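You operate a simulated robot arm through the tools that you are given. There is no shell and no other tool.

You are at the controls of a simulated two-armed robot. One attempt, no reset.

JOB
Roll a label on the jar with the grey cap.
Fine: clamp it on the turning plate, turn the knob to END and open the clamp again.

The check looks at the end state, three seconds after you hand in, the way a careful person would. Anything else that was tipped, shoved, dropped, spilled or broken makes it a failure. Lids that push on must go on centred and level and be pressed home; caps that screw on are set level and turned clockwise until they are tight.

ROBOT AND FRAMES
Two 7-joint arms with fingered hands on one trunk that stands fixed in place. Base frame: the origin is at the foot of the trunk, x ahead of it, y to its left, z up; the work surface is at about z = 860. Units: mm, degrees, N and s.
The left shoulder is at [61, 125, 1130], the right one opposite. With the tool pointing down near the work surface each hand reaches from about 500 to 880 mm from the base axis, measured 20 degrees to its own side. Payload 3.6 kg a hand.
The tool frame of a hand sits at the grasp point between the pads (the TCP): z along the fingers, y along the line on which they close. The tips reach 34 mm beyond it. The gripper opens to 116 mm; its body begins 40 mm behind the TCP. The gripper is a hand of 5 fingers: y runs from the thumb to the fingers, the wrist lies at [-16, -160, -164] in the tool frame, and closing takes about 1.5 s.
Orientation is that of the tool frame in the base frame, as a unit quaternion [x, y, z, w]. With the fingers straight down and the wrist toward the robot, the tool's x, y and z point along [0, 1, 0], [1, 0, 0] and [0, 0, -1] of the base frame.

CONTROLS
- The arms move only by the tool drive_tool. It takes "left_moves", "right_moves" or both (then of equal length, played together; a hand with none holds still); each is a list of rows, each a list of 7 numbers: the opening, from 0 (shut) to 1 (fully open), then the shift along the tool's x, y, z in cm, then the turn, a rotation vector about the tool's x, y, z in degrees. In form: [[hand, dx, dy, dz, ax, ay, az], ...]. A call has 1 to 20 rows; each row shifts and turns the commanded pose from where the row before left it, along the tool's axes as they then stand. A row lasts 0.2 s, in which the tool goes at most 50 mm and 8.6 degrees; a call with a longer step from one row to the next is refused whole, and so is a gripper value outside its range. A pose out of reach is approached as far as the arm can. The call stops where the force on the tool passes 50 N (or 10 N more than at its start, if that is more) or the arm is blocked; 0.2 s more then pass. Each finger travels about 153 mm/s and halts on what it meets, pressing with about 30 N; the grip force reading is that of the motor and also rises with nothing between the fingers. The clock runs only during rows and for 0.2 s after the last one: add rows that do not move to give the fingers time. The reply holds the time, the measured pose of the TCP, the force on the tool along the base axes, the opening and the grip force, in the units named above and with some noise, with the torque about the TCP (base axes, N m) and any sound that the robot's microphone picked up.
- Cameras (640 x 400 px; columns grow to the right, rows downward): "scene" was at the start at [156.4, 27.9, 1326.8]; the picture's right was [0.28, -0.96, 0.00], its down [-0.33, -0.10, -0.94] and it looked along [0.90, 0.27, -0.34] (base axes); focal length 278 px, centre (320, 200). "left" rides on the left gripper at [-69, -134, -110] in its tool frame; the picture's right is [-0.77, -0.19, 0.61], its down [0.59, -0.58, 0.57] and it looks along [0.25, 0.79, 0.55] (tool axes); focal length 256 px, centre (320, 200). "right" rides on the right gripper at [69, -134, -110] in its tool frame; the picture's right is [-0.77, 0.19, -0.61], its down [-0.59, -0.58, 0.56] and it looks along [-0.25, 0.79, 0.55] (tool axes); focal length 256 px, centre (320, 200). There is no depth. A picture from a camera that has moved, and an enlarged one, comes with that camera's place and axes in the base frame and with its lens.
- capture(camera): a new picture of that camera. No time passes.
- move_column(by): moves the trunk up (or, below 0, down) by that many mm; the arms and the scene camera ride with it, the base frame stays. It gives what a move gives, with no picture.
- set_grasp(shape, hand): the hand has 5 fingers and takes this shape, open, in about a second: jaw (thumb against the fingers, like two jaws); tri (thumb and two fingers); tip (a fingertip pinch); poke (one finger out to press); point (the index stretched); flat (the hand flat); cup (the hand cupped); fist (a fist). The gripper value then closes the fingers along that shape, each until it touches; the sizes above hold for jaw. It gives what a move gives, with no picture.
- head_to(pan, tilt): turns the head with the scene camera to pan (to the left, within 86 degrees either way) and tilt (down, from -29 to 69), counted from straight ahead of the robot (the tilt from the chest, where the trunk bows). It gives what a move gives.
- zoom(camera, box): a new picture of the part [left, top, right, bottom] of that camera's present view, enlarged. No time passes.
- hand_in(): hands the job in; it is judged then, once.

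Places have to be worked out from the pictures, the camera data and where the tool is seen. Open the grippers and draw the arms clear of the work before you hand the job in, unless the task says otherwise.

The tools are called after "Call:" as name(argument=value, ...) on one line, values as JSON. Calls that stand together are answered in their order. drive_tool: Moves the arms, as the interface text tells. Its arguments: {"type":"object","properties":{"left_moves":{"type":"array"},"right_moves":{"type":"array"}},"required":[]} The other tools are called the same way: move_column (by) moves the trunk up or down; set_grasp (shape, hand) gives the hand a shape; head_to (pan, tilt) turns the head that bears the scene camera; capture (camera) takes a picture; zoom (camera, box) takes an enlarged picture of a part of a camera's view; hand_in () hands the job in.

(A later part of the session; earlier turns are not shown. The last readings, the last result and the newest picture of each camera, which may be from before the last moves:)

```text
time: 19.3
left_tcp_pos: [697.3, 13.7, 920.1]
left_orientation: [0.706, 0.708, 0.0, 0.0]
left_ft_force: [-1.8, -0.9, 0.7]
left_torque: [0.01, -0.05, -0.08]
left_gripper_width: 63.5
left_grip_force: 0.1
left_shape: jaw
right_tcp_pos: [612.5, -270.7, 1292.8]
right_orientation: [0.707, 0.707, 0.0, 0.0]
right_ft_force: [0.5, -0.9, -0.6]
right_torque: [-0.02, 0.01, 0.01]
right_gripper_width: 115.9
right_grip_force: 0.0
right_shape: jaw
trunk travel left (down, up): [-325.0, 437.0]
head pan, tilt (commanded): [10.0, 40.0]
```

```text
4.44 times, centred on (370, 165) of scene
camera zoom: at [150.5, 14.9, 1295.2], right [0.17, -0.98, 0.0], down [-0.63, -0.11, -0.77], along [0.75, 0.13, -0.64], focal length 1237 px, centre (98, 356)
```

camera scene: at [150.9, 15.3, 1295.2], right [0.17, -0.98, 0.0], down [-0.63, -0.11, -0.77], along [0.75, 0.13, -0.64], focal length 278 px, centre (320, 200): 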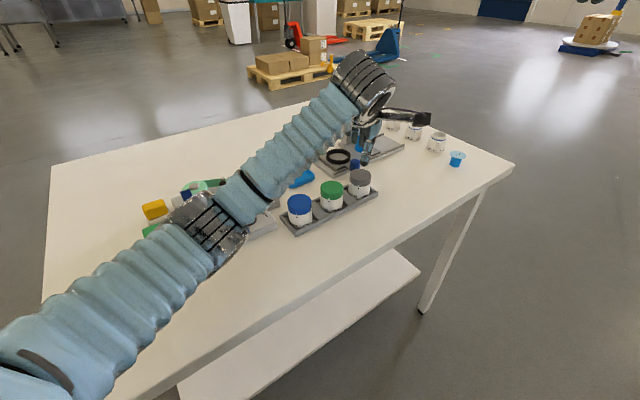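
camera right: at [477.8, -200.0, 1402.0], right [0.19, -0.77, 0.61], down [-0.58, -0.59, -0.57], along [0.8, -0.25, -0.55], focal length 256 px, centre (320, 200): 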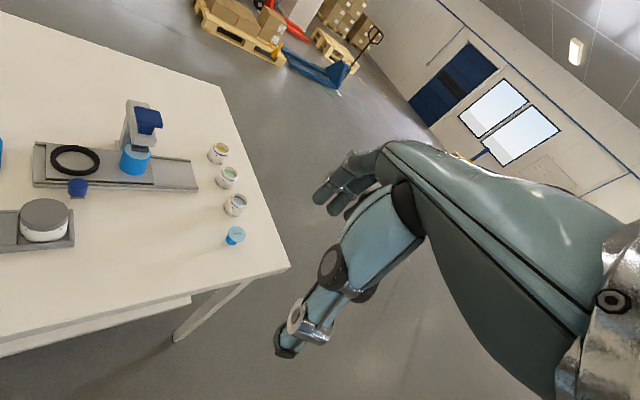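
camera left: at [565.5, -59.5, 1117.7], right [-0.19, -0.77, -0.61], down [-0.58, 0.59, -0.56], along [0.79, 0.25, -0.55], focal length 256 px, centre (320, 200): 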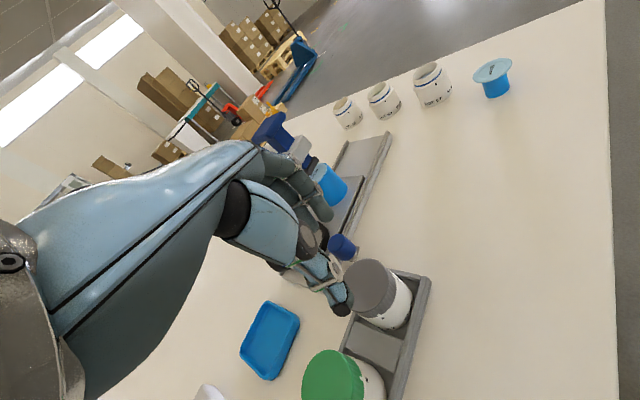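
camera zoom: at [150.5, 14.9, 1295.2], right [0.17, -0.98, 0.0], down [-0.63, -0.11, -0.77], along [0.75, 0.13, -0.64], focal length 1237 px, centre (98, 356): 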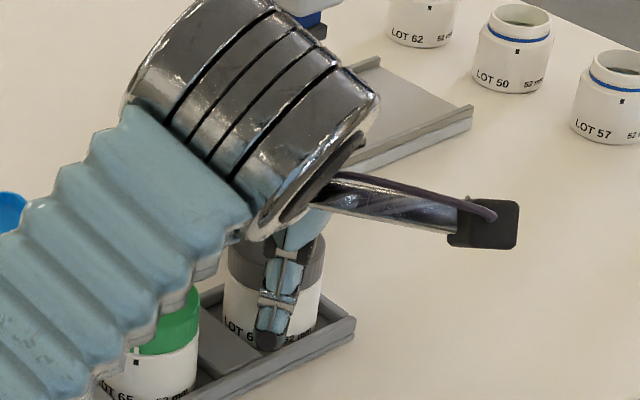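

At z 920 with barely any force; the jar is between thumb and fingers. I close the fingers to grip the jar.

Call:
drive_tool(left_moves=[[0.5, 0, 0, 0, 0, 0, 0], [0.46, 0, 0, 0, 0, 0, 0], [0.42, 0, 0, 0, 0, 0, 0], [0.4, 0, 0, 0, 0, 0, 0], [0.4, 0, 0, 0, 0, 0, 0], [0.4, 0, 0, 0, 0, 0, 0]])

Call:
zoom(camera="left", box=[260, 140, 440, 300])

Call:
zoom(camera="scene", box=[330, 120, 410, 210])

```text
time: 20.7
left_tcp_pos: [696.2, 14.1, 920.4]
left_orientation: [0.707, 0.708, 0.001, 0.001]
left_ft_force: [0.4, 0.6, 6.0]
left_torque: [0.02, -0.24, -0.01]
left_gripper_width: 41.2
left_grip_force: 30.2
left_shape: jaw
right_tcp_pos: [613.5, -269.6, 1291.3]
right_orientation: [0.707, 0.707, 0.001, 0.0]
right_ft_force: [0.6, -0.5, 0.0]
right_torque: [0.0, 0.0, 0.0]
right_gripper_width: 116.1
right_grip_force: 0.0
right_shape: jaw
trunk travel left (down, up): [-325.0, 437.0]
head pan, tilt (commanded): [10.0, 40.0]
```

```text
2.50 times, centred on (350, 220) of left
camera zoom: at [563.6, -55.6, 1030.7], right [-0.19, -0.77, -0.61], down [-0.58, 0.59, -0.57], along [0.8, 0.25, -0.55], focal length 640 px, centre (245, 150)
```

zoom: 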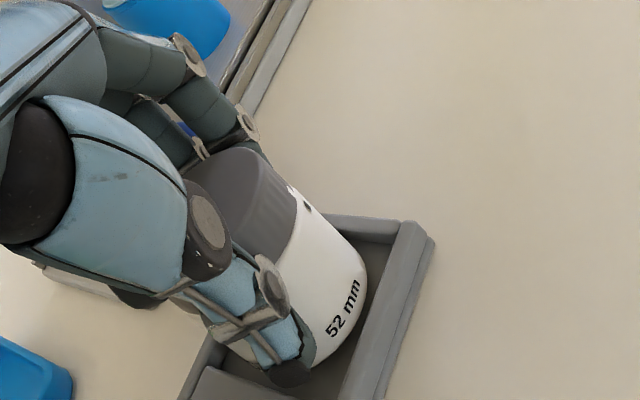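

```text
4.44 times, centred on (370, 165) of scene
camera zoom: at [150.2, 15.3, 1295.3], right [0.17, -0.98, 0.0], down [-0.63, -0.11, -0.77], along [0.75, 0.13, -0.64], focal length 1237 px, centre (98, 356)
```

zoom: 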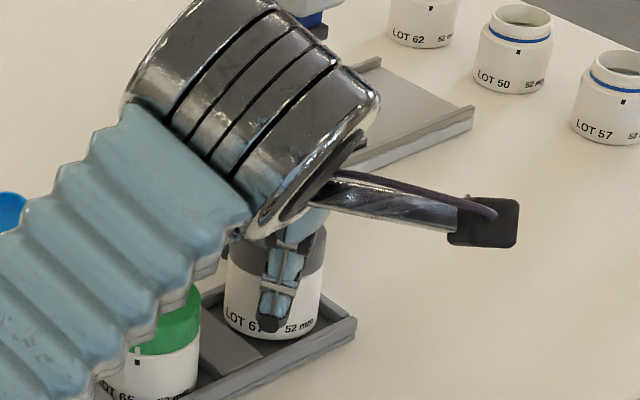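

The grip force is 30 N, but the jar seems to have shifted a little. I zoom in to check if it is tilted or raised.

Call:
zoom(camera="scene", box=[362, 160, 404, 200])

Call:
zoom(camera="left", box=[310, 180, 420, 290])

```text
10.00 times, centred on (383, 180) of scene
camera zoom: at [150.2, 15.3, 1295.3], right [0.17, -0.98, 0.0], down [-0.63, -0.11, -0.77], along [0.75, 0.13, -0.64], focal length 2784 px, centre (-310, 400)
```

zoom: 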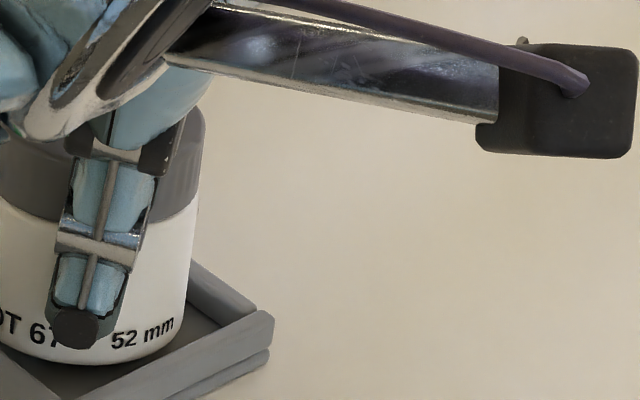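

```text
3.64 times, centred on (365, 235) of left
camera zoom: at [563.6, -55.6, 1030.7], right [-0.19, -0.77, -0.61], down [-0.58, 0.59, -0.57], along [0.8, 0.25, -0.55], focal length 931 px, centre (156, 73)
```

zoom: 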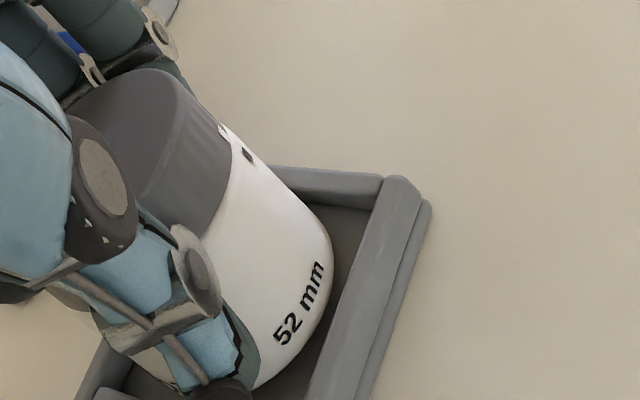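

I use the right wrist camera, which sees the jar from the side, to check its attitude.

Call:
zoom(camera="right", box=[0, 160, 128, 260])

Call:
capture(camera="scene")

```text
4.00 times, centred on (64, 210) of right
camera zoom: at [477.3, -200.4, 1402.2], right [0.19, -0.77, 0.61], down [-0.58, -0.59, -0.57], along [0.8, -0.25, -0.55], focal length 1024 px, centre (1344, 160)
```

zoom: 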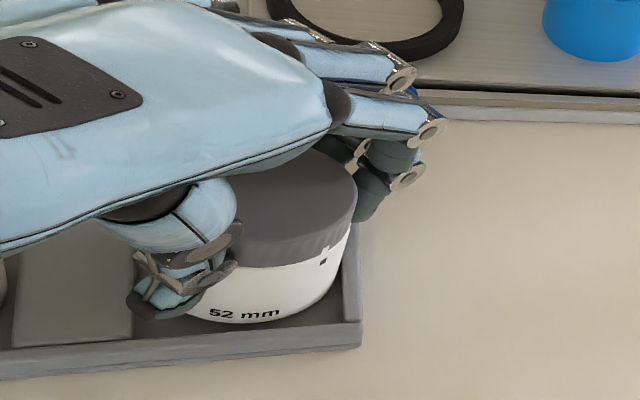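

```text
taken
camera scene: at [150.2, 15.3, 1295.3], right [0.17, -0.98, 0.0], down [-0.63, -0.11, -0.77], along [0.75, 0.13, -0.64], focal length 278 px, centre (320, 200)
```

scene: 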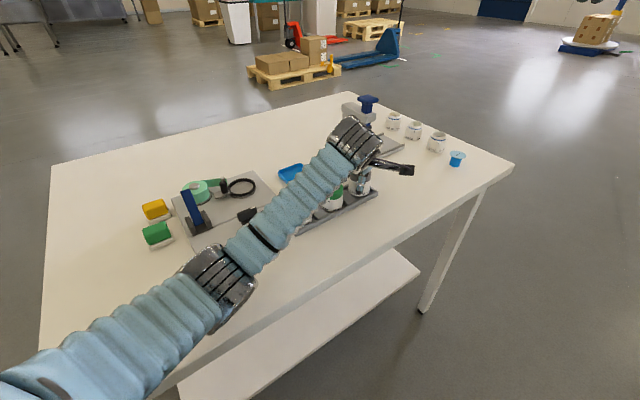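

The jar stands level between thumb and fingers. I lift slowly by 15 mm and check that it comes along cleanly.

Call:
drive_tool(left_moves=[[0.4, 0, 0, -0.3, 0, 0, 0], [0.4, 0, 0, -0.4, 0, 0, 0], [0.4, 0, 0, -0.4, 0, 0, 0], [0.4, 0, 0, -0.4, 0, 0, 0], [0.4, 0, 0, 0, 0, 0, 0]])

Call:
zoom(camera="right", box=[0, 160, 128, 260])

Call:
zoom(camera="scene", box=[340, 150, 404, 200])

```text
time: 21.9
left_tcp_pos: [697.0, 13.1, 935.6]
left_orientation: [0.707, 0.708, 0.0, 0.0]
left_ft_force: [-0.6, -0.5, -1.1]
left_torque: [0.02, 0.01, 0.0]
left_gripper_width: 41.3
left_grip_force: 29.7
left_shape: jaw
right_tcp_pos: [613.7, -269.7, 1291.9]
right_orientation: [0.707, 0.707, 0.0, 0.0]
right_ft_force: [0.6, -1.4, 1.1]
right_torque: [0.02, -0.02, 0.0]
right_gripper_width: 115.8
right_grip_force: 0.1
right_shape: jaw
trunk travel left (down, up): [-325.0, 437.0]
head pan, tilt (commanded): [10.0, 40.0]
```

```text
4.00 times, centred on (64, 210) of right
camera zoom: at [478.1, -200.5, 1401.8], right [0.19, -0.77, 0.61], down [-0.58, -0.59, -0.57], along [0.8, -0.25, -0.55], focal length 1024 px, centre (1344, 160)
```

zoom: 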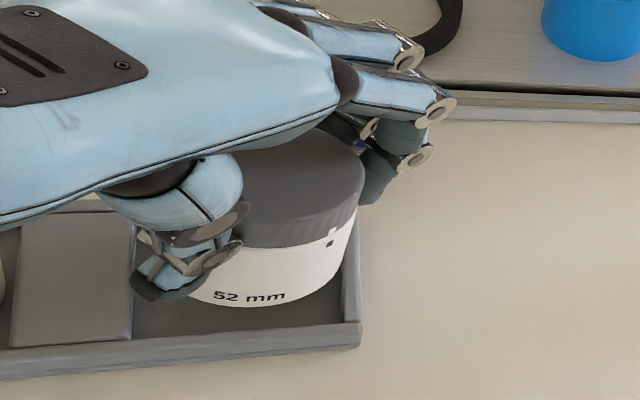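

```text
8.00 times, centred on (372, 175) of scene
camera zoom: at [151.0, 15.2, 1295.1], right [0.17, -0.98, 0.0], down [-0.63, -0.11, -0.77], along [0.75, 0.13, -0.64], focal length 2227 px, centre (-96, 400)
```

zoom: 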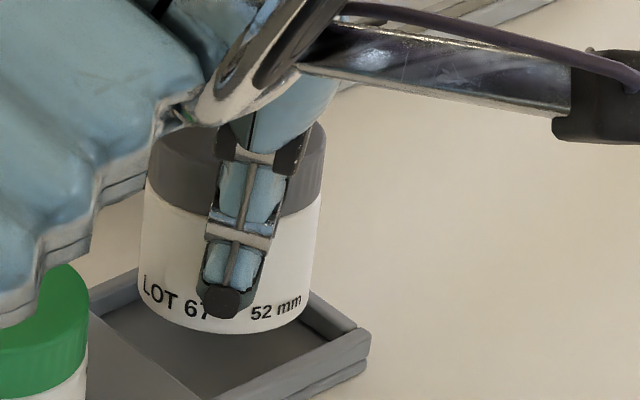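

The jar is lifted cleanly and level, about 1 N of weight. I raise it to about z 1030 and carry it over to the turning plate at moderate speed.

Call:
drive_tool(left_moves=[[0.4, 0, 0, -2, 0, 0, 0], [0.4, 0, 0, -2.5, 0, 0, 0], [0.4, 0, 0, -2.5, 0, 0, 0], [0.4, 0, 0, -2.5, 0, 0, 0], [0.4, 2.0, -0.4, 0, 0, 0, 0], [0.4, 2.8, -0.6, 0, 0, 0, 0], [0.4, 2.8, -0.6, 0, 0, 0, 0], [0.4, 2.8, -0.6, 0, 0, 0, 0], [0.4, 2.8, -0.6, 0, 0, 0, 0], [0.4, 2.8, -0.6, 0, 0, 0, 0], [0.4, 2.8, -0.6, 0, 0, 0, 0], [0.4, 2.8, -0.6, 0, 0, 0, 0], [0.4, 2.8, -0.6, 0, 0, 0, 0], [0.4, 2.0, -0.5, 0, 0, 0, 0], [0.4, 1.2, -0.3, 0, 0, 0, 0], [0.4, 0, 0, 0, 0, 0, 0]])

Call:
head_to(pan=22, tilt=40)

Call:
capture(camera="scene")

Call:
capture(camera="left")

Call:
capture(camera="right")

```text
time: 25.3
left_tcp_pos: [636.3, 288.8, 1030.0]
left_orientation: [0.708, 0.707, 0.0, 0.0]
left_ft_force: [-0.3, 0.4, -1.9]
left_torque: [-0.02, 0.01, 0.0]
left_gripper_width: 41.2
left_grip_force: 29.6
left_shape: jaw
right_tcp_pos: [612.3, -270.0, 1291.9]
right_orientation: [0.706, 0.708, 0.0, 0.0]
right_ft_force: [0.0, 0.5, -0.1]
right_torque: [-0.03, -0.02, -0.01]
right_gripper_width: 115.9
right_grip_force: 0.1
right_shape: jaw
trunk travel left (down, up): [-325.0, 437.0]
head pan, tilt (commanded): [10.0, 40.0]
```

```text
time: 26.1
left_tcp_pos: [637.0, 287.4, 1031.1]
left_orientation: [0.707, 0.707, 0.0, 0.0]
left_ft_force: [0.6, 0.3, -0.8]
left_torque: [-0.02, 0.0, -0.04]
left_gripper_width: 41.5
left_grip_force: 30.4
left_shape: jaw
right_tcp_pos: [612.3, -268.8, 1291.8]
right_orientation: [0.707, 0.707, 0.0, 0.0]
right_ft_force: [0.3, -0.3, 0.1]
right_torque: [0.02, 0.03, 0.02]
right_gripper_width: 116.0
right_grip_force: 0.0
right_shape: jaw
trunk travel left (down, up): [-325.0, 437.0]
head pan, tilt (commanded): [22.0, 40.0]
```

```text
taken
camera scene: at [145.9, 32.7, 1295.1], right [0.37, -0.93, 0.0], down [-0.6, -0.24, -0.77], along [0.71, 0.29, -0.64], focal length 278 px, centre (320, 200)
```

scene: 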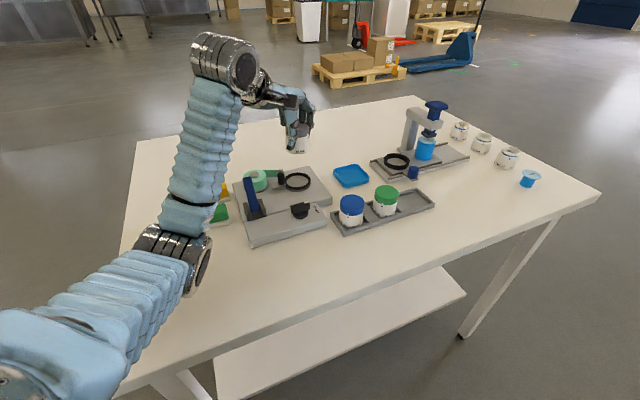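

```text
taken
camera left: at [504.1, 218.2, 1139.8], right [-0.19, -0.77, -0.61], down [-0.58, 0.59, -0.57], along [0.79, 0.25, -0.55], focal length 256 px, centre (320, 200)
```

left: 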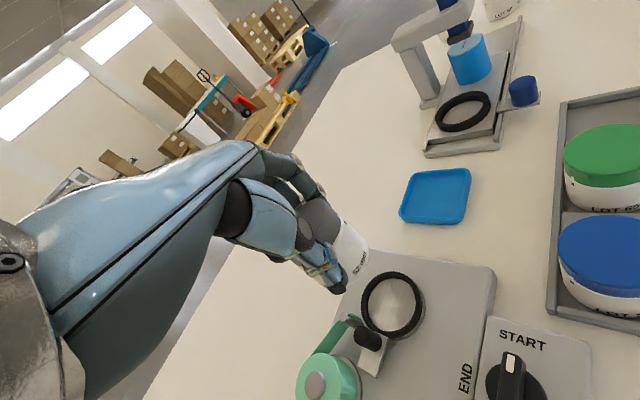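

```text
taken
camera right: at [477.9, -200.0, 1402.0], right [0.19, -0.77, 0.61], down [-0.58, -0.59, -0.57], along [0.8, -0.25, -0.55], focal length 256 px, centre (320, 200)
```

right: 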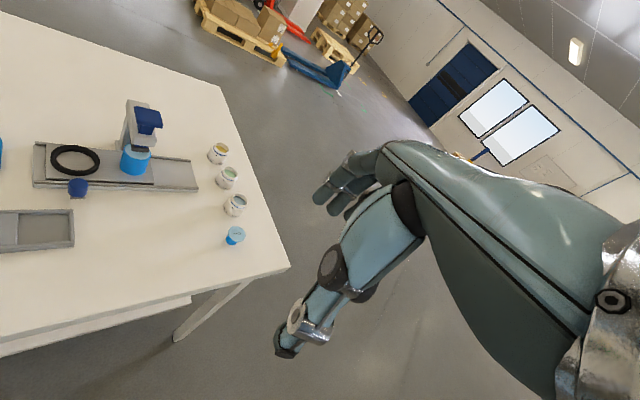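

The jar is held over the plate. I zoom in to measure the jar's held position against the ring before lowering.

Call:
zoom(camera="scene", box=[270, 120, 334, 160])

Call:
zoom(camera="scene", box=[270, 160, 334, 200])

Call:
zoom(camera="left", box=[290, 170, 450, 370])

```text
10.00 times, centred on (302, 140) of scene
camera zoom: at [145.9, 32.7, 1295.1], right [0.37, -0.93, 0.0], down [-0.6, -0.24, -0.77], along [0.71, 0.29, -0.64], focal length 2784 px, centre (500, 800)
```

zoom: 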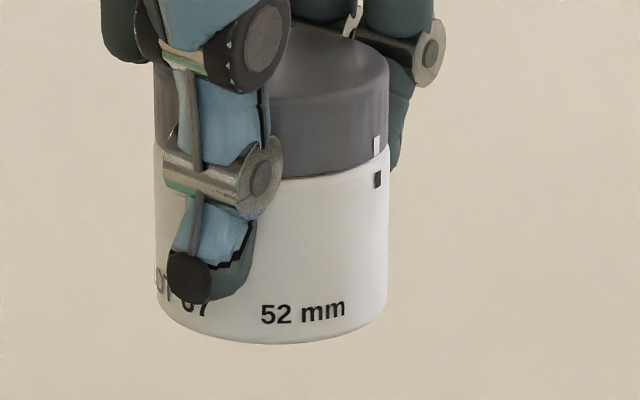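

```text
10.00 times, centred on (302, 180) of scene
camera zoom: at [145.9, 32.7, 1295.1], right [0.37, -0.93, 0.0], down [-0.6, -0.24, -0.77], along [0.71, 0.29, -0.64], focal length 2784 px, centre (500, 400)
```

zoom: 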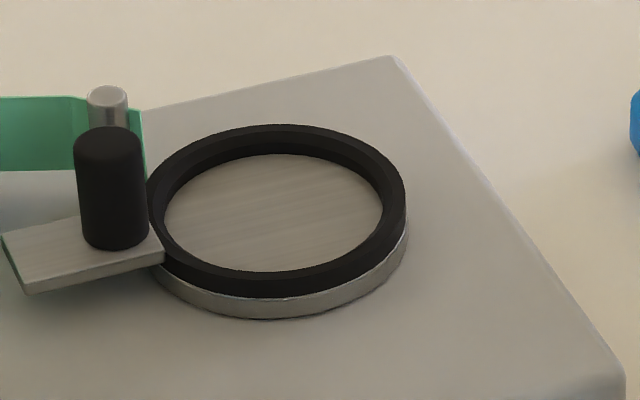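

```text
2.00 times, centred on (370, 270) of left
camera zoom: at [504.1, 218.2, 1139.8], right [-0.19, -0.77, -0.61], down [-0.58, 0.59, -0.57], along [0.79, 0.25, -0.55], focal length 512 px, centre (220, 60)
```

zoom: 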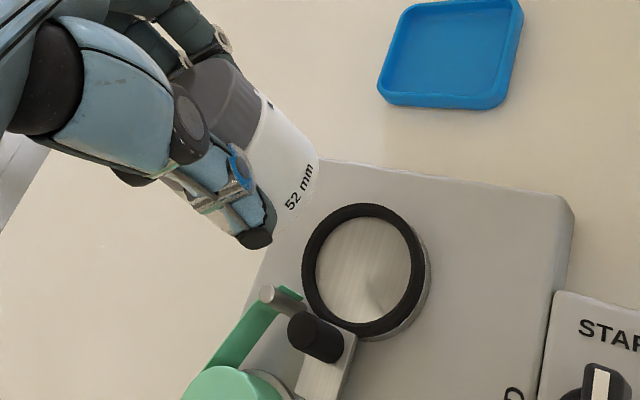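

The jar axis is about 3 mm short of the ring centre in y, and it sits about 46 mm below the TCP. I correct and lower until the jar bottom is about 10 mm above the ring, then compare again.

Call:
drive_tool(left_moves=[[0.4, 0.3, 0, 2, 0, 0, 0], [0.4, 0, 0, 2, 0, 0, 0], [0.4, 0, 0, 2, 0, 0, 0], [0.4, 0, 0, 1.5, 0, 0, 0], [0.4, 0, 0, 0, 0, 0, 0], [0.4, 0, 0, 0, 0, 0, 0]])

Call:
zoom(camera="scene", box=[270, 150, 334, 200])

Call:
zoom(camera="left", box=[290, 150, 450, 310])

```text
time: 27.5
left_tcp_pos: [638.5, 292.3, 955.8]
left_orientation: [0.707, 0.707, 0.0, -0.001]
left_ft_force: [0.2, -0.1, -1.1]
left_torque: [-0.02, 0.01, 0.02]
left_gripper_width: 41.4
left_grip_force: 29.6
left_shape: jaw
right_tcp_pos: [612.7, -269.7, 1292.0]
right_orientation: [0.706, 0.708, 0.0, 0.0]
right_ft_force: [-0.2, -0.2, -0.2]
right_torque: [0.01, -0.01, 0.0]
right_gripper_width: 115.6
right_grip_force: 0.1
right_shape: jaw
trunk travel left (down, up): [-325.0, 437.0]
head pan, tilt (commanded): [22.0, 40.0]
```

```text
8.00 times, centred on (302, 175) of scene
camera zoom: at [145.9, 32.8, 1295.1], right [0.38, -0.93, 0.0], down [-0.6, -0.24, -0.77], along [0.71, 0.29, -0.64], focal length 2227 px, centre (464, 400)
```

zoom: 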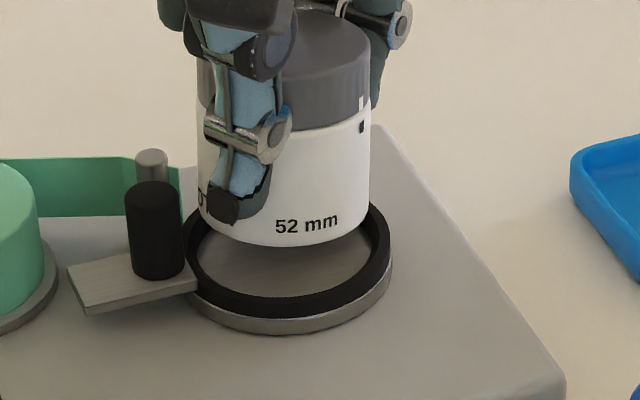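

```text
2.50 times, centred on (370, 230) of left
camera zoom: at [506.1, 223.4, 1065.5], right [-0.19, -0.77, -0.61], down [-0.58, 0.59, -0.56], along [0.79, 0.25, -0.55], focal length 640 px, centre (195, 125)
```

zoom: 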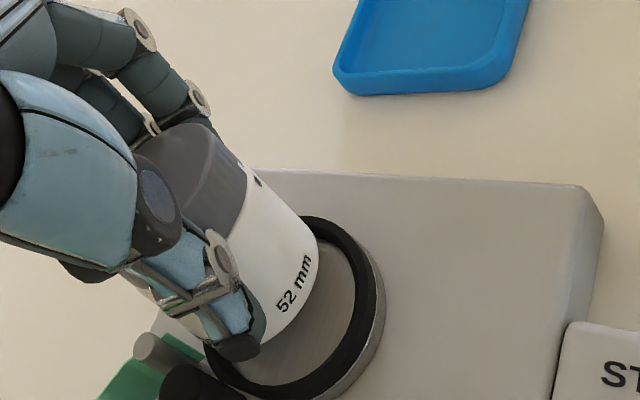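

Sideways the jar matches the ring within half a millimetre; the depth direction is less certain from this view. I bring the right hand round (turned 90°) so its camera looks at the station from the right side.

Call:
drive_tool(right_moves=[[1, 0, 0, 0, 0, 0, -8.2], [1, 0, 0, 0, 0, 0, -8.2], [1, 0, 0, 0, 0, 0, -8.2], [1, 0, 0, 0, 0, 0, -8.2], [1, 0, 0, 0, 0, 0, -8.2], [1, 0, 0, 0, 0, 0, -8.2], [1, 0, 0, 0, 0, 0, -8.2], [1, 0, 0, 0, 0, 0, -8.2], [1, 0, 0, 0, 0, 0, -8.2], [1, 0, 0, 0, 0, 0, -8.2], [1, 0, 0, 0, 0, 0, -8.0], [1, 0, 0, 0, 0, 0, 0]])

```text
time: 30.1
left_tcp_pos: [638.9, 294.2, 956.1]
left_orientation: [0.707, 0.707, 0.0, 0.0]
left_ft_force: [-0.2, 0.2, -1.0]
left_torque: [-0.02, 0.03, -0.05]
left_gripper_width: 41.1
left_grip_force: 29.9
left_shape: jaw
right_tcp_pos: [611.8, -268.5, 1291.2]
right_orientation: [0.581, 0.814, 0.0, 0.0]
right_ft_force: [-0.6, -0.3, -0.3]
right_torque: [-0.02, 0.02, -0.01]
right_gripper_width: 116.1
right_grip_force: 0.1
right_shape: jaw
right hand out of reach, approached as far as the arm can: row 3, 4, 5, 6, 7, 8, 9, 10, 11
trunk travel left (down, up): [-325.0, 437.0]
head pan, tilt (commanded): [22.0, 40.0]
```

The right hand could only turn to about 19° at that place. I make a small test move to see which frame the commanded pose now uses.

Call:
drive_tool(right_moves=[[1, 0, 3, 0, 0, 0, 0], [1, 0, 3, 0, 0, 0, 0], [1, 0, 0, 3, 0, 0, 0], [1, 0, 0, 3, 0, 0, 0], [1, 0, 0, 3, 0, 0, 0], [1, 0, 0, 0, 0, 0, 0]])

```text
time: 31.5
left_tcp_pos: [638.7, 292.7, 955.3]
left_orientation: [0.707, 0.707, 0.0, 0.0]
left_ft_force: [0.2, 1.2, -1.2]
left_torque: [0.01, -0.04, -0.04]
left_gripper_width: 41.2
left_grip_force: 29.8
left_shape: jaw
right_tcp_pos: [612.5, -271.5, 1201.6]
right_orientation: [0.581, 0.814, 0.002, -0.001]
right_ft_force: [0.1, 0.4, 1.1]
right_torque: [-0.03, 0.01, 0.02]
right_gripper_width: 116.0
right_grip_force: 0.0
right_shape: jaw
right hand out of reach, approached as far as the arm can: row 1, 2
trunk travel left (down, up): [-325.0, 437.0]
head pan, tilt (commanded): [22.0, 40.0]
```

Moving up high was simply near the reach limit. Lower down I try turning the right hand further while moving toward the viewing spot.

Call:
drive_tool(right_moves=[[1, 0, 0, 3, 0, 0, 0], [1, 0, 0, 3, 0, 0, 0], [1, 0, 0, 3, 0, 0, 0], [1, 0, 0, 0, 0, 0, -8.2], [1, 0, 0, 0, 0, 0, -8.2], [1, 0, 0, 0, 0, 0, -8.2], [1, 0, 0, 0, 0, 0, -8.2], [1, 0, 0, 0, 0, 0, 0]])

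```text
time: 33.3
left_tcp_pos: [638.8, 292.4, 955.2]
left_orientation: [0.707, 0.707, -0.001, 0.0]
left_ft_force: [-0.1, -0.5, -1.2]
left_torque: [0.0, 0.03, 0.03]
left_gripper_width: 41.3
left_grip_force: 30.3
left_shape: jaw
right_tcp_pos: [613.2, -268.4, 1111.8]
right_orientation: [0.56, 0.828, 0.0, -0.001]
right_ft_force: [-0.2, 0.6, -0.1]
right_torque: [-0.02, 0.0, 0.01]
right_gripper_width: 115.6
right_grip_force: 0.0
right_shape: jaw
right hand out of reach, approached as far as the arm can: row 4, 5, 6, 7
trunk travel left (down, up): [-325.0, 437.0]
head pan, tilt (commanded): [22.0, 40.0]
```

The wrist limits the yaw, so that side view is not available. Tilting the head shifts the camera height by about 70 mm, so I take two views at different tilts and compare jar and ring by parallax.

Call:
head_to(pan=22, tilt=4)

Call:
zoom(camera="scene", box=[256, 310, 336, 360])

Call:
head_to(pan=22, tilt=62)

Call:
zoom(camera="scene", box=[256, 10, 336, 60])

```text
time: 34.3
left_tcp_pos: [638.9, 293.6, 954.8]
left_orientation: [0.707, 0.707, 0.0, 0.0]
left_ft_force: [-0.5, -0.2, -0.6]
left_torque: [-0.01, 0.01, -0.01]
left_gripper_width: 41.2
left_grip_force: 29.9
left_shape: jaw
right_tcp_pos: [613.4, -270.6, 1112.0]
right_orientation: [0.561, 0.828, 0.0, -0.001]
right_ft_force: [0.7, 0.2, 0.3]
right_torque: [0.02, -0.02, 0.01]
right_gripper_width: 115.8
right_grip_force: 0.1
right_shape: jaw
trunk travel left (down, up): [-325.0, 437.0]
head pan, tilt (commanded): [22.0, 4.0]
```

```text
8.00 times, centred on (296, 335) of scene
camera zoom: at [152.0, 35.2, 1352.4], right [0.38, -0.93, 0.0], down [-0.07, -0.03, -1.0], along [0.92, 0.37, -0.07], focal length 2227 px, centre (512, -880)
```

zoom: 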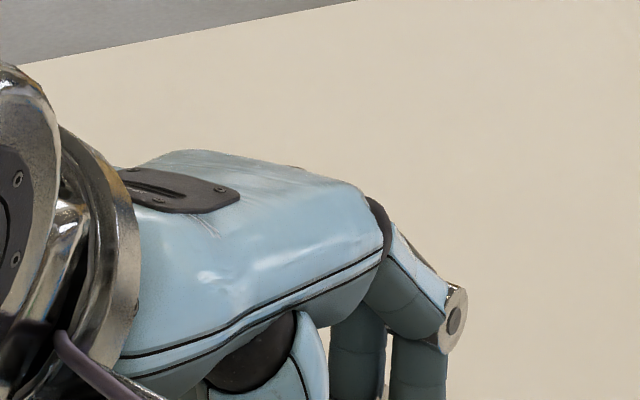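

```text
time: 35.5
left_tcp_pos: [639.4, 293.4, 956.7]
left_orientation: [0.708, 0.707, -0.001, 0.0]
left_ft_force: [-0.4, -0.5, -0.9]
left_torque: [-0.01, 0.02, 0.0]
left_gripper_width: 41.2
left_grip_force: 29.8
left_shape: jaw
right_tcp_pos: [614.4, -269.7, 1111.6]
right_orientation: [0.561, 0.828, 0.001, -0.001]
right_ft_force: [-0.1, -0.7, 0.4]
right_torque: [-0.03, 0.0, 0.01]
right_gripper_width: 116.0
right_grip_force: 0.1
right_shape: jaw
trunk travel left (down, up): [-325.0, 437.0]
head pan, tilt (commanded): [22.0, 62.0]
```

```text
8.00 times, centred on (296, 35) of scene
camera zoom: at [126.8, 25.0, 1266.2], right [0.38, -0.93, 0.0], down [-0.82, -0.33, -0.47], along [0.44, 0.18, -0.88], focal length 2227 px, centre (512, 1520)
```

zoom: 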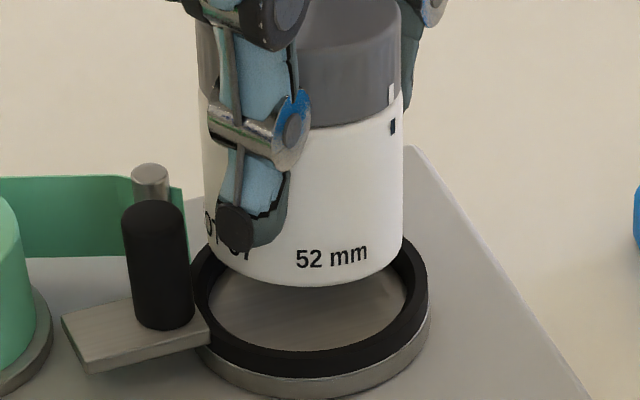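

I re-aim the flatter view so the jar and ring are in the box, with more zoom.

Call:
zoom(camera="scene", box=[276, 30, 324, 60])

Call:
head_to(pan=22, tilt=8)

Call:
zoom(camera="scene", box=[264, 340, 328, 380])

Call:
capture(camera="scene")

```text
13.33 times, centred on (300, 45) of scene
camera zoom: at [126.8, 25.0, 1266.2], right [0.38, -0.93, 0.0], down [-0.82, -0.33, -0.47], along [0.44, 0.18, -0.88], focal length 3712 px, centre (587, 2267)
```

zoom: 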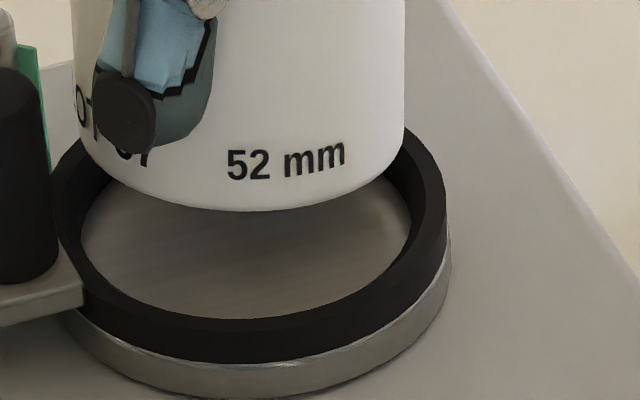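

```text
time: 36.8
left_tcp_pos: [639.2, 292.8, 956.2]
left_orientation: [0.707, 0.707, 0.0, 0.0]
left_ft_force: [-0.4, 0.1, -1.5]
left_torque: [-0.01, 0.01, -0.01]
left_gripper_width: 41.4
left_grip_force: 30.2
left_shape: jaw
right_tcp_pos: [613.9, -269.7, 1110.6]
right_orientation: [0.561, 0.828, 0.0, 0.0]
right_ft_force: [0.1, -0.7, 0.3]
right_torque: [0.01, -0.01, 0.01]
right_gripper_width: 116.0
right_grip_force: 0.0
right_shape: jaw
trunk travel left (down, up): [-325.0, 437.0]
head pan, tilt (commanded): [22.0, 8.0]
```

```text
10.00 times, centred on (296, 360) of scene
camera zoom: at [153.0, 35.6, 1346.0], right [0.38, -0.93, 0.0], down [-0.13, -0.05, -0.99], along [0.92, 0.37, -0.14], focal length 2784 px, centre (560, -1400)
```

zoom: 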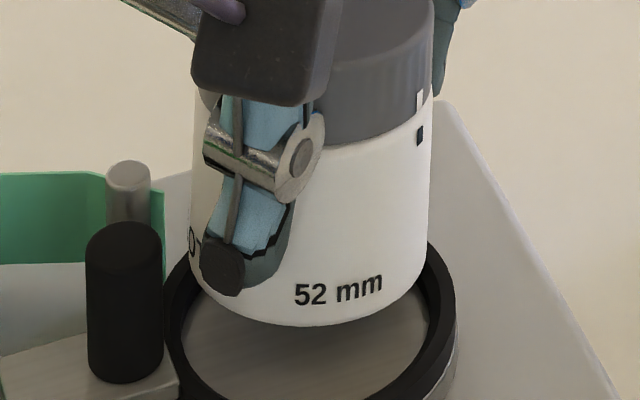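

```text
taken
camera scene: at [153.0, 35.6, 1346.0], right [0.38, -0.93, 0.0], down [-0.13, -0.05, -0.99], along [0.92, 0.37, -0.14], focal length 278 px, centre (320, 200)
```

scene: 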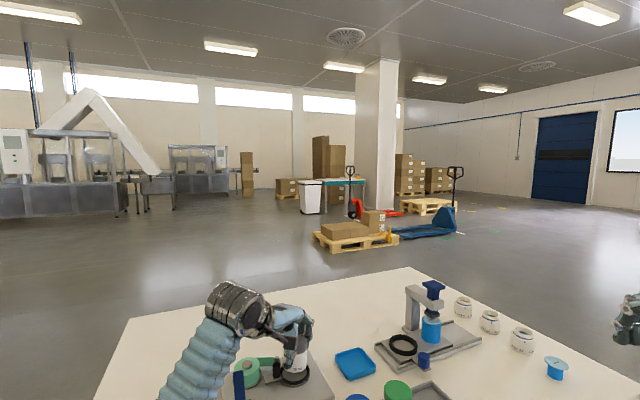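

Lateral alignment is confirmed within about 0.5 mm in both views, but depth is too weakly determined this way. I take a close zoom from the left wrist camera to fix the jar's bottom edge relative to the tool.

Call:
zoom(camera="left", box=[320, 180, 448, 310])

Call:
zoom(camera="left", box=[340, 250, 420, 320])

```text
3.08 times, centred on (384, 245) of left
camera zoom: at [506.1, 223.4, 1065.7], right [-0.19, -0.77, -0.61], down [-0.58, 0.59, -0.56], along [0.79, 0.25, -0.55], focal length 788 px, centre (123, 62)
```

zoom: 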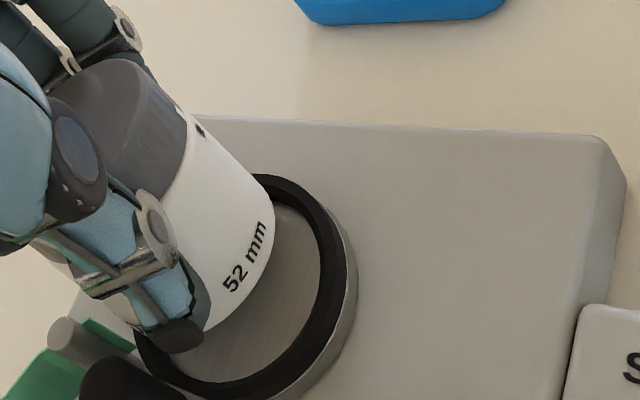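

```text
5.71 times, centred on (380, 285) of left
camera zoom: at [506.1, 223.4, 1065.7], right [-0.19, -0.77, -0.61], down [-0.58, 0.59, -0.56], along [0.79, 0.25, -0.55], focal length 1463 px, centre (-23, -286)
```

zoom: 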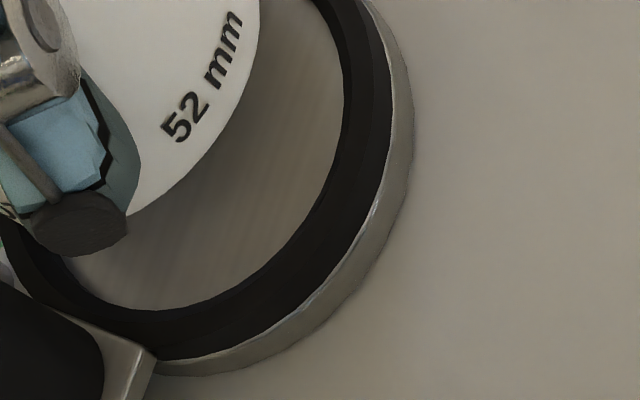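

The wrist view (which predicts the ring correctly) shows the jar axis is about 8 mm ahead of the TCP, so the jar is roughly 11 mm too far in x and 4 mm in y from the ring centre. I raise slightly, shift by that, and re-check.

Call:
drive_tool(left_moves=[[0.4, 0, 0, -0.5, 0, 0, 0], [0.4, -0.22, -0.55, 0, 0, 0, 0], [0.4, -0.2, -0.55, 0, 0, 0, 0], [0.4, 0, 0, 0.4, 0, 0, 0], [0.4, 0, 0, 0, 0, 0, 0], [0.4, 0, 0, 0, 0, 0, 0]])

Call:
zoom(camera="left", box=[320, 180, 448, 310])

Call:
zoom(camera="left", box=[340, 250, 420, 320])

Call:
head_to(pan=22, tilt=62)

Call:
zoom(camera="scene", box=[276, 30, 324, 60])

```text
time: 38.2
left_tcp_pos: [626.1, 289.2, 957.2]
left_orientation: [0.707, 0.707, 0.0, 0.0]
left_ft_force: [0.1, 0.3, -1.1]
left_torque: [0.0, 0.03, 0.0]
left_gripper_width: 41.6
left_grip_force: 30.8
left_shape: jaw
right_tcp_pos: [614.7, -268.7, 1111.8]
right_orientation: [0.56, 0.828, 0.0, 0.0]
right_ft_force: [-0.9, 0.2, -0.3]
right_torque: [0.03, -0.02, 0.0]
right_gripper_width: 115.7
right_grip_force: 0.0
right_shape: jaw
trunk travel left (down, up): [-325.0, 437.0]
head pan, tilt (commanded): [22.0, 8.0]
```

```text
3.08 times, centred on (384, 245) of left
camera zoom: at [493.1, 219.9, 1066.8], right [-0.19, -0.77, -0.61], down [-0.58, 0.59, -0.56], along [0.79, 0.25, -0.55], focal length 788 px, centre (123, 62)
```

zoom: 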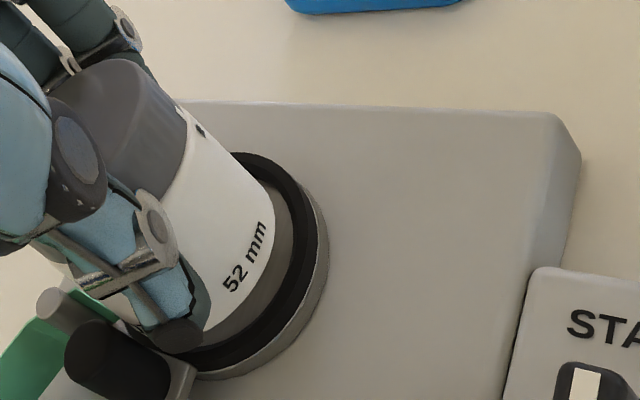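

```text
5.71 times, centred on (380, 285) of left
camera zoom: at [493.1, 219.9, 1066.8], right [-0.19, -0.77, -0.61], down [-0.58, 0.59, -0.56], along [0.79, 0.25, -0.55], focal length 1463 px, centre (-23, -286)
```

zoom: 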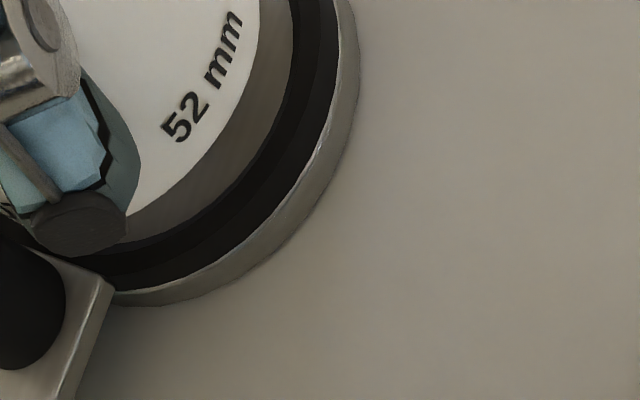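

```text
time: 39.4
left_tcp_pos: [625.9, 289.5, 956.3]
left_orientation: [0.707, 0.707, 0.0, 0.001]
left_ft_force: [-0.3, -0.1, -0.8]
left_torque: [0.01, 0.0, -0.02]
left_gripper_width: 41.4
left_grip_force: 29.9
left_shape: jaw
right_tcp_pos: [613.8, -268.8, 1110.3]
right_orientation: [0.561, 0.828, 0.0, -0.001]
right_ft_force: [-0.2, -0.8, 0.0]
right_torque: [0.02, 0.01, 0.01]
right_gripper_width: 116.2
right_grip_force: 0.0
right_shape: jaw
trunk travel left (down, up): [-325.0, 437.0]
head pan, tilt (commanded): [22.0, 62.0]
```

```text
13.33 times, centred on (300, 45) of scene
camera zoom: at [126.7, 25.0, 1266.2], right [0.38, -0.93, 0.0], down [-0.82, -0.33, -0.47], along [0.44, 0.18, -0.88], focal length 3712 px, centre (587, 2267)
```

zoom: 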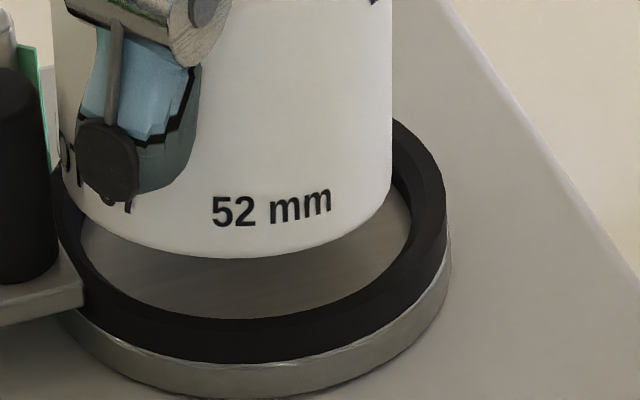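

Now the jar is within about 2 mm: it needs roughly +2 mm in x and −1 mm in y. I apply that and lower 5 mm to just above the ring, then look again.

Call:
drive_tool(left_moves=[[0.4, -0.1, 0.22, 0, 0, 0, 0], [0.4, 0, 0, 0.25, 0, 0, 0], [0.4, 0, 0, 0.2, 0, 0, 0], [0.4, 0, 0, 0, 0, 0, 0], [0.4, 0, 0, 0, 0, 0, 0]])

Call:
zoom(camera="left", box=[340, 240, 420, 310])

Call:
zoom(camera="scene", box=[276, 30, 324, 60])

```text
time: 40.6
left_tcp_pos: [629.1, 287.4, 952.2]
left_orientation: [0.706, 0.708, 0.001, 0.0]
left_ft_force: [-0.2, -0.3, 0.0]
left_torque: [-0.05, 0.05, 0.03]
left_gripper_width: 41.3
left_grip_force: 30.0
left_shape: jaw
right_tcp_pos: [614.5, -270.1, 1110.2]
right_orientation: [0.561, 0.828, 0.0, -0.001]
right_ft_force: [0.0, -0.2, -0.3]
right_torque: [0.05, 0.04, -0.01]
right_gripper_width: 115.8
right_grip_force: 0.1
right_shape: jaw
trunk travel left (down, up): [-325.0, 437.0]
head pan, tilt (commanded): [22.0, 62.0]
```

```text
5.71 times, centred on (380, 275) of left
camera zoom: at [495.7, 218.1, 1062.0], right [-0.19, -0.77, -0.61], down [-0.58, 0.59, -0.56], along [0.79, 0.25, -0.55], focal length 1463 px, centre (-23, -229)
```

zoom: 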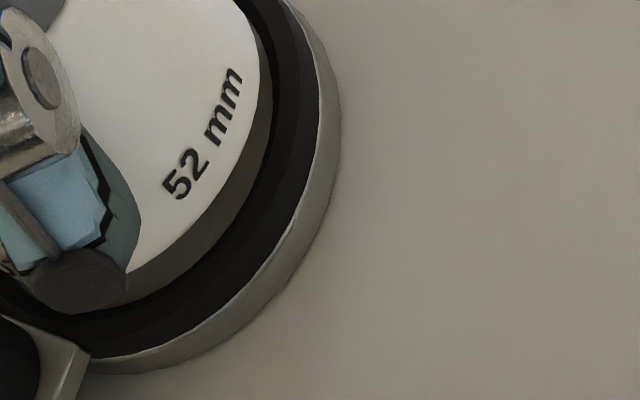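

```text
13.33 times, centred on (300, 45) of scene
camera zoom: at [126.7, 25.0, 1266.1], right [0.38, -0.93, 0.0], down [-0.82, -0.33, -0.47], along [0.43, 0.18, -0.88], focal length 3712 px, centre (587, 2267)
```

zoom: 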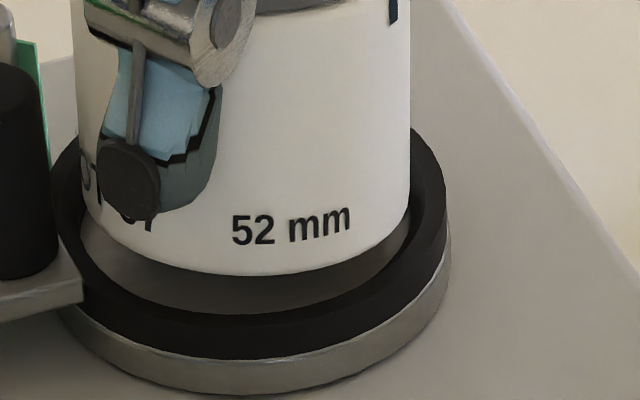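

Both views now show the jar concentric with the ring (lateral within 0.3 mm, uniform gap in the wrist view). I lower in small steps and watch the force.

Call:
drive_tool(left_moves=[[0.4, 0, 0, 0.15, 0, 0, 0], [0.4, 0, 0, 0.15, 0, 0, 0], [0.4, 0, 0, 0.15, 0, 0, 0], [0.4, 0, 0, 0, 0, 0, 0]])

Call:
zoom(camera="left", box=[340, 240, 420, 310])

Call:
zoom(camera="scene", box=[276, 30, 324, 60])

```text
time: 41.6
left_tcp_pos: [628.1, 287.1, 947.7]
left_orientation: [0.706, 0.708, 0.0, 0.001]
left_ft_force: [-0.4, 0.9, 1.2]
left_torque: [0.01, -0.04, 0.0]
left_gripper_width: 41.2
left_grip_force: 29.9
left_shape: jaw
right_tcp_pos: [613.4, -270.2, 1111.3]
right_orientation: [0.561, 0.828, 0.0, -0.001]
right_ft_force: [0.4, -0.5, 0.1]
right_torque: [-0.03, 0.04, 0.0]
right_gripper_width: 115.8
right_grip_force: 0.1
right_shape: jaw
trunk travel left (down, up): [-325.0, 437.0]
head pan, tilt (commanded): [22.0, 62.0]
```

```text
5.71 times, centred on (380, 275) of left
camera zoom: at [494.9, 217.6, 1057.5], right [-0.19, -0.77, -0.61], down [-0.58, 0.59, -0.57], along [0.8, 0.25, -0.55], focal length 1463 px, centre (-23, -229)
```

zoom: 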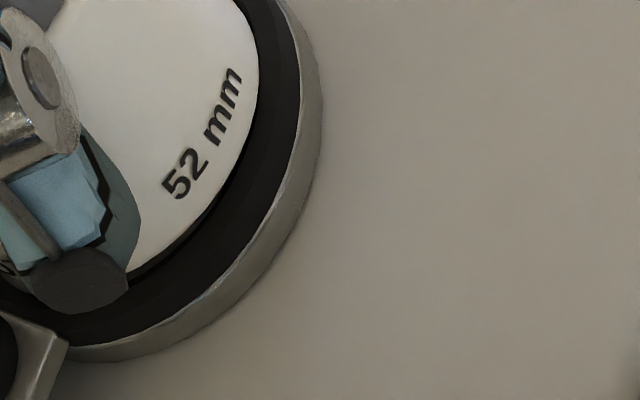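

```text
13.33 times, centred on (300, 45) of scene
camera zoom: at [126.4, 25.0, 1266.2], right [0.38, -0.93, 0.0], down [-0.82, -0.33, -0.47], along [0.43, 0.18, -0.88], focal length 3712 px, centre (587, 2267)
```

zoom: 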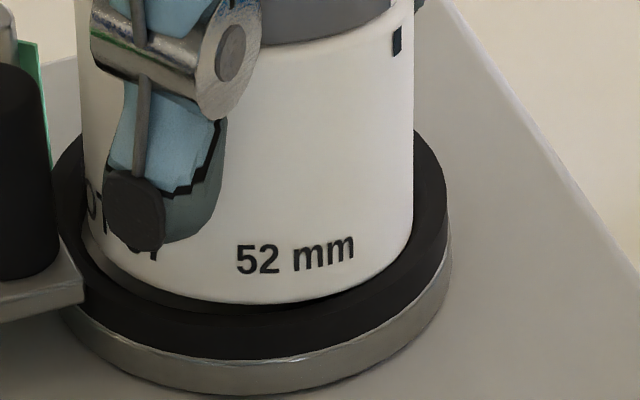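

Still nearly no force, the jar bottom is level with the ring. I lower further in 1 mm rows toward the seat.

Call:
drive_tool(left_moves=[[0.4, 0, 0, 0.1, 0, 0, 0], [0.4, 0, 0, 0.1, 0, 0, 0], [0.4, 0, 0, 0, 0, 0, 0]])

Call:
zoom(camera="left", box=[340, 240, 420, 310])

Call:
zoom(camera="scene", box=[276, 30, 324, 60])

```text
time: 42.4
left_tcp_pos: [627.7, 286.6, 947.0]
left_orientation: [0.706, 0.708, 0.001, 0.002]
left_ft_force: [0.6, 1.8, 10.4]
left_torque: [0.04, -0.2, 0.01]
left_gripper_width: 41.2
left_grip_force: 30.2
left_shape: jaw
right_tcp_pos: [613.0, -269.7, 1110.7]
right_orientation: [0.56, 0.829, 0.001, 0.0]
right_ft_force: [0.6, 0.3, 0.0]
right_torque: [0.01, 0.01, -0.03]
right_gripper_width: 116.0
right_grip_force: 0.0
right_shape: jaw
trunk travel left (down, up): [-325.0, 437.0]
head pan, tilt (commanded): [22.0, 62.0]
```

```text
5.71 times, centred on (380, 275) of left
camera zoom: at [494.5, 217.4, 1056.6], right [-0.18, -0.77, -0.61], down [-0.58, 0.59, -0.57], along [0.8, 0.25, -0.55], focal length 1463 px, centre (-23, -229)
```

zoom: 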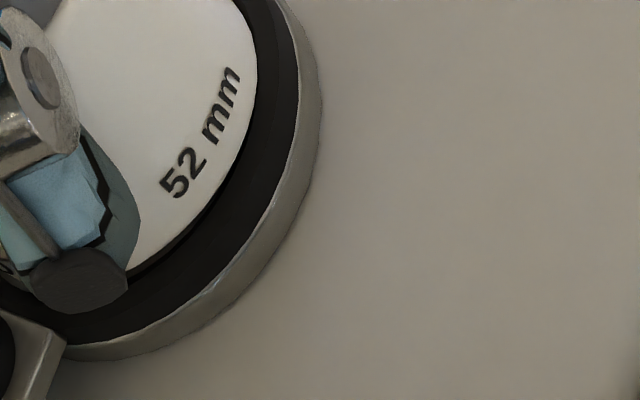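

```text
13.33 times, centred on (300, 45) of scene
camera zoom: at [125.5, 24.9, 1266.4], right [0.38, -0.93, 0.0], down [-0.82, -0.33, -0.47], along [0.44, 0.18, -0.88], focal length 3712 px, centre (587, 2267)
```

zoom: 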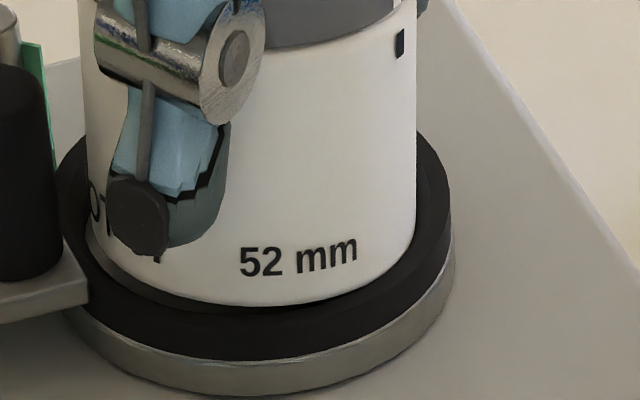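

Contact at about 10 N while the bottom still seems at the ring's edge, so it is probably resting on the chamfer or slightly tilted. I back off 1.5 mm and measure tilt and position more carefully.

Call:
drive_tool(left_moves=[[0.4, 0, 0, -0.15, 0, 0, 0], [0.4, 0, 0, -0.15, 0, 0, 0], [0.4, 0, 0, 0, 0, 0, 0]])

Call:
head_to(pan=22, tilt=32)

Call:
capture(camera="scene")

Call:
zoom(camera="scene", box=[272, 190, 336, 230])

```text
time: 43.2
left_tcp_pos: [627.4, 286.6, 947.9]
left_orientation: [0.707, 0.708, 0.0, -0.001]
left_ft_force: [0.7, 2.2, 2.8]
left_torque: [0.07, -0.11, 0.03]
left_gripper_width: 41.5
left_grip_force: 29.7
left_shape: jaw
right_tcp_pos: [613.2, -268.1, 1111.3]
right_orientation: [0.561, 0.828, 0.001, 0.0]
right_ft_force: [0.0, -0.5, 0.0]
right_torque: [0.0, 0.03, 0.01]
right_gripper_width: 115.8
right_grip_force: 0.0
right_shape: jaw
trunk travel left (down, up): [-325.0, 437.0]
head pan, tilt (commanded): [22.0, 62.0]
```

```text
time: 44.2
left_tcp_pos: [627.7, 287.3, 948.3]
left_orientation: [0.707, 0.707, -0.001, -0.001]
left_ft_force: [0.9, 1.3, 0.7]
left_torque: [0.05, 0.01, 0.01]
left_gripper_width: 41.2
left_grip_force: 30.2
left_shape: jaw
right_tcp_pos: [613.5, -269.8, 1110.3]
right_orientation: [0.561, 0.828, 0.001, -0.001]
right_ft_force: [0.0, 0.6, 0.4]
right_torque: [0.01, 0.03, 0.0]
right_gripper_width: 115.9
right_grip_force: 0.1
right_shape: jaw
trunk travel left (down, up): [-325.0, 437.0]
head pan, tilt (commanded): [22.0, 32.0]
```

```text
taken
camera scene: at [150.0, 34.7, 1307.3], right [0.37, -0.93, 0.0], down [-0.49, -0.2, -0.85], along [0.79, 0.32, -0.53], focal length 278 px, centre (320, 200)
```

scene: 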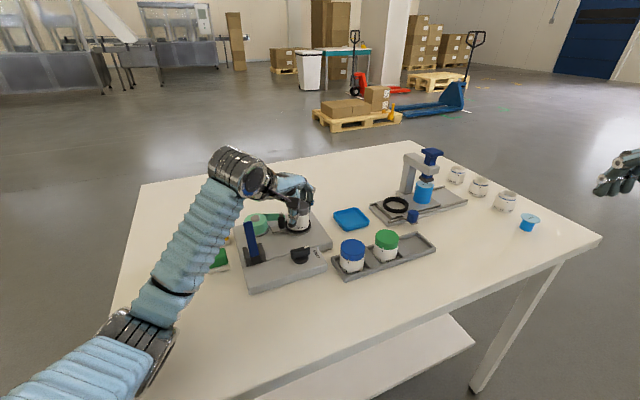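

```text
10.00 times, centred on (304, 210) of scene
camera zoom: at [150.0, 34.7, 1307.3], right [0.37, -0.93, 0.0], down [-0.49, -0.2, -0.85], along [0.79, 0.32, -0.53], focal length 2784 px, centre (480, 100)
```

zoom: 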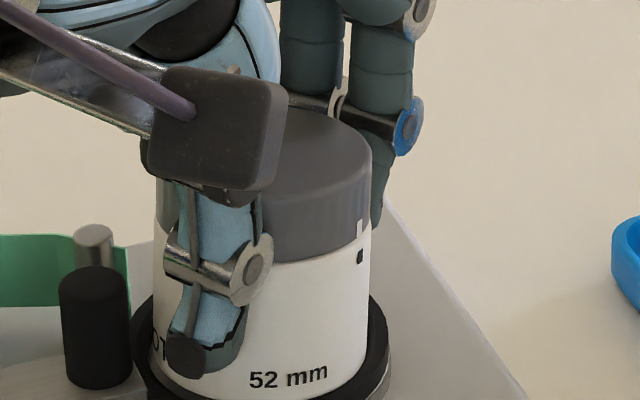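

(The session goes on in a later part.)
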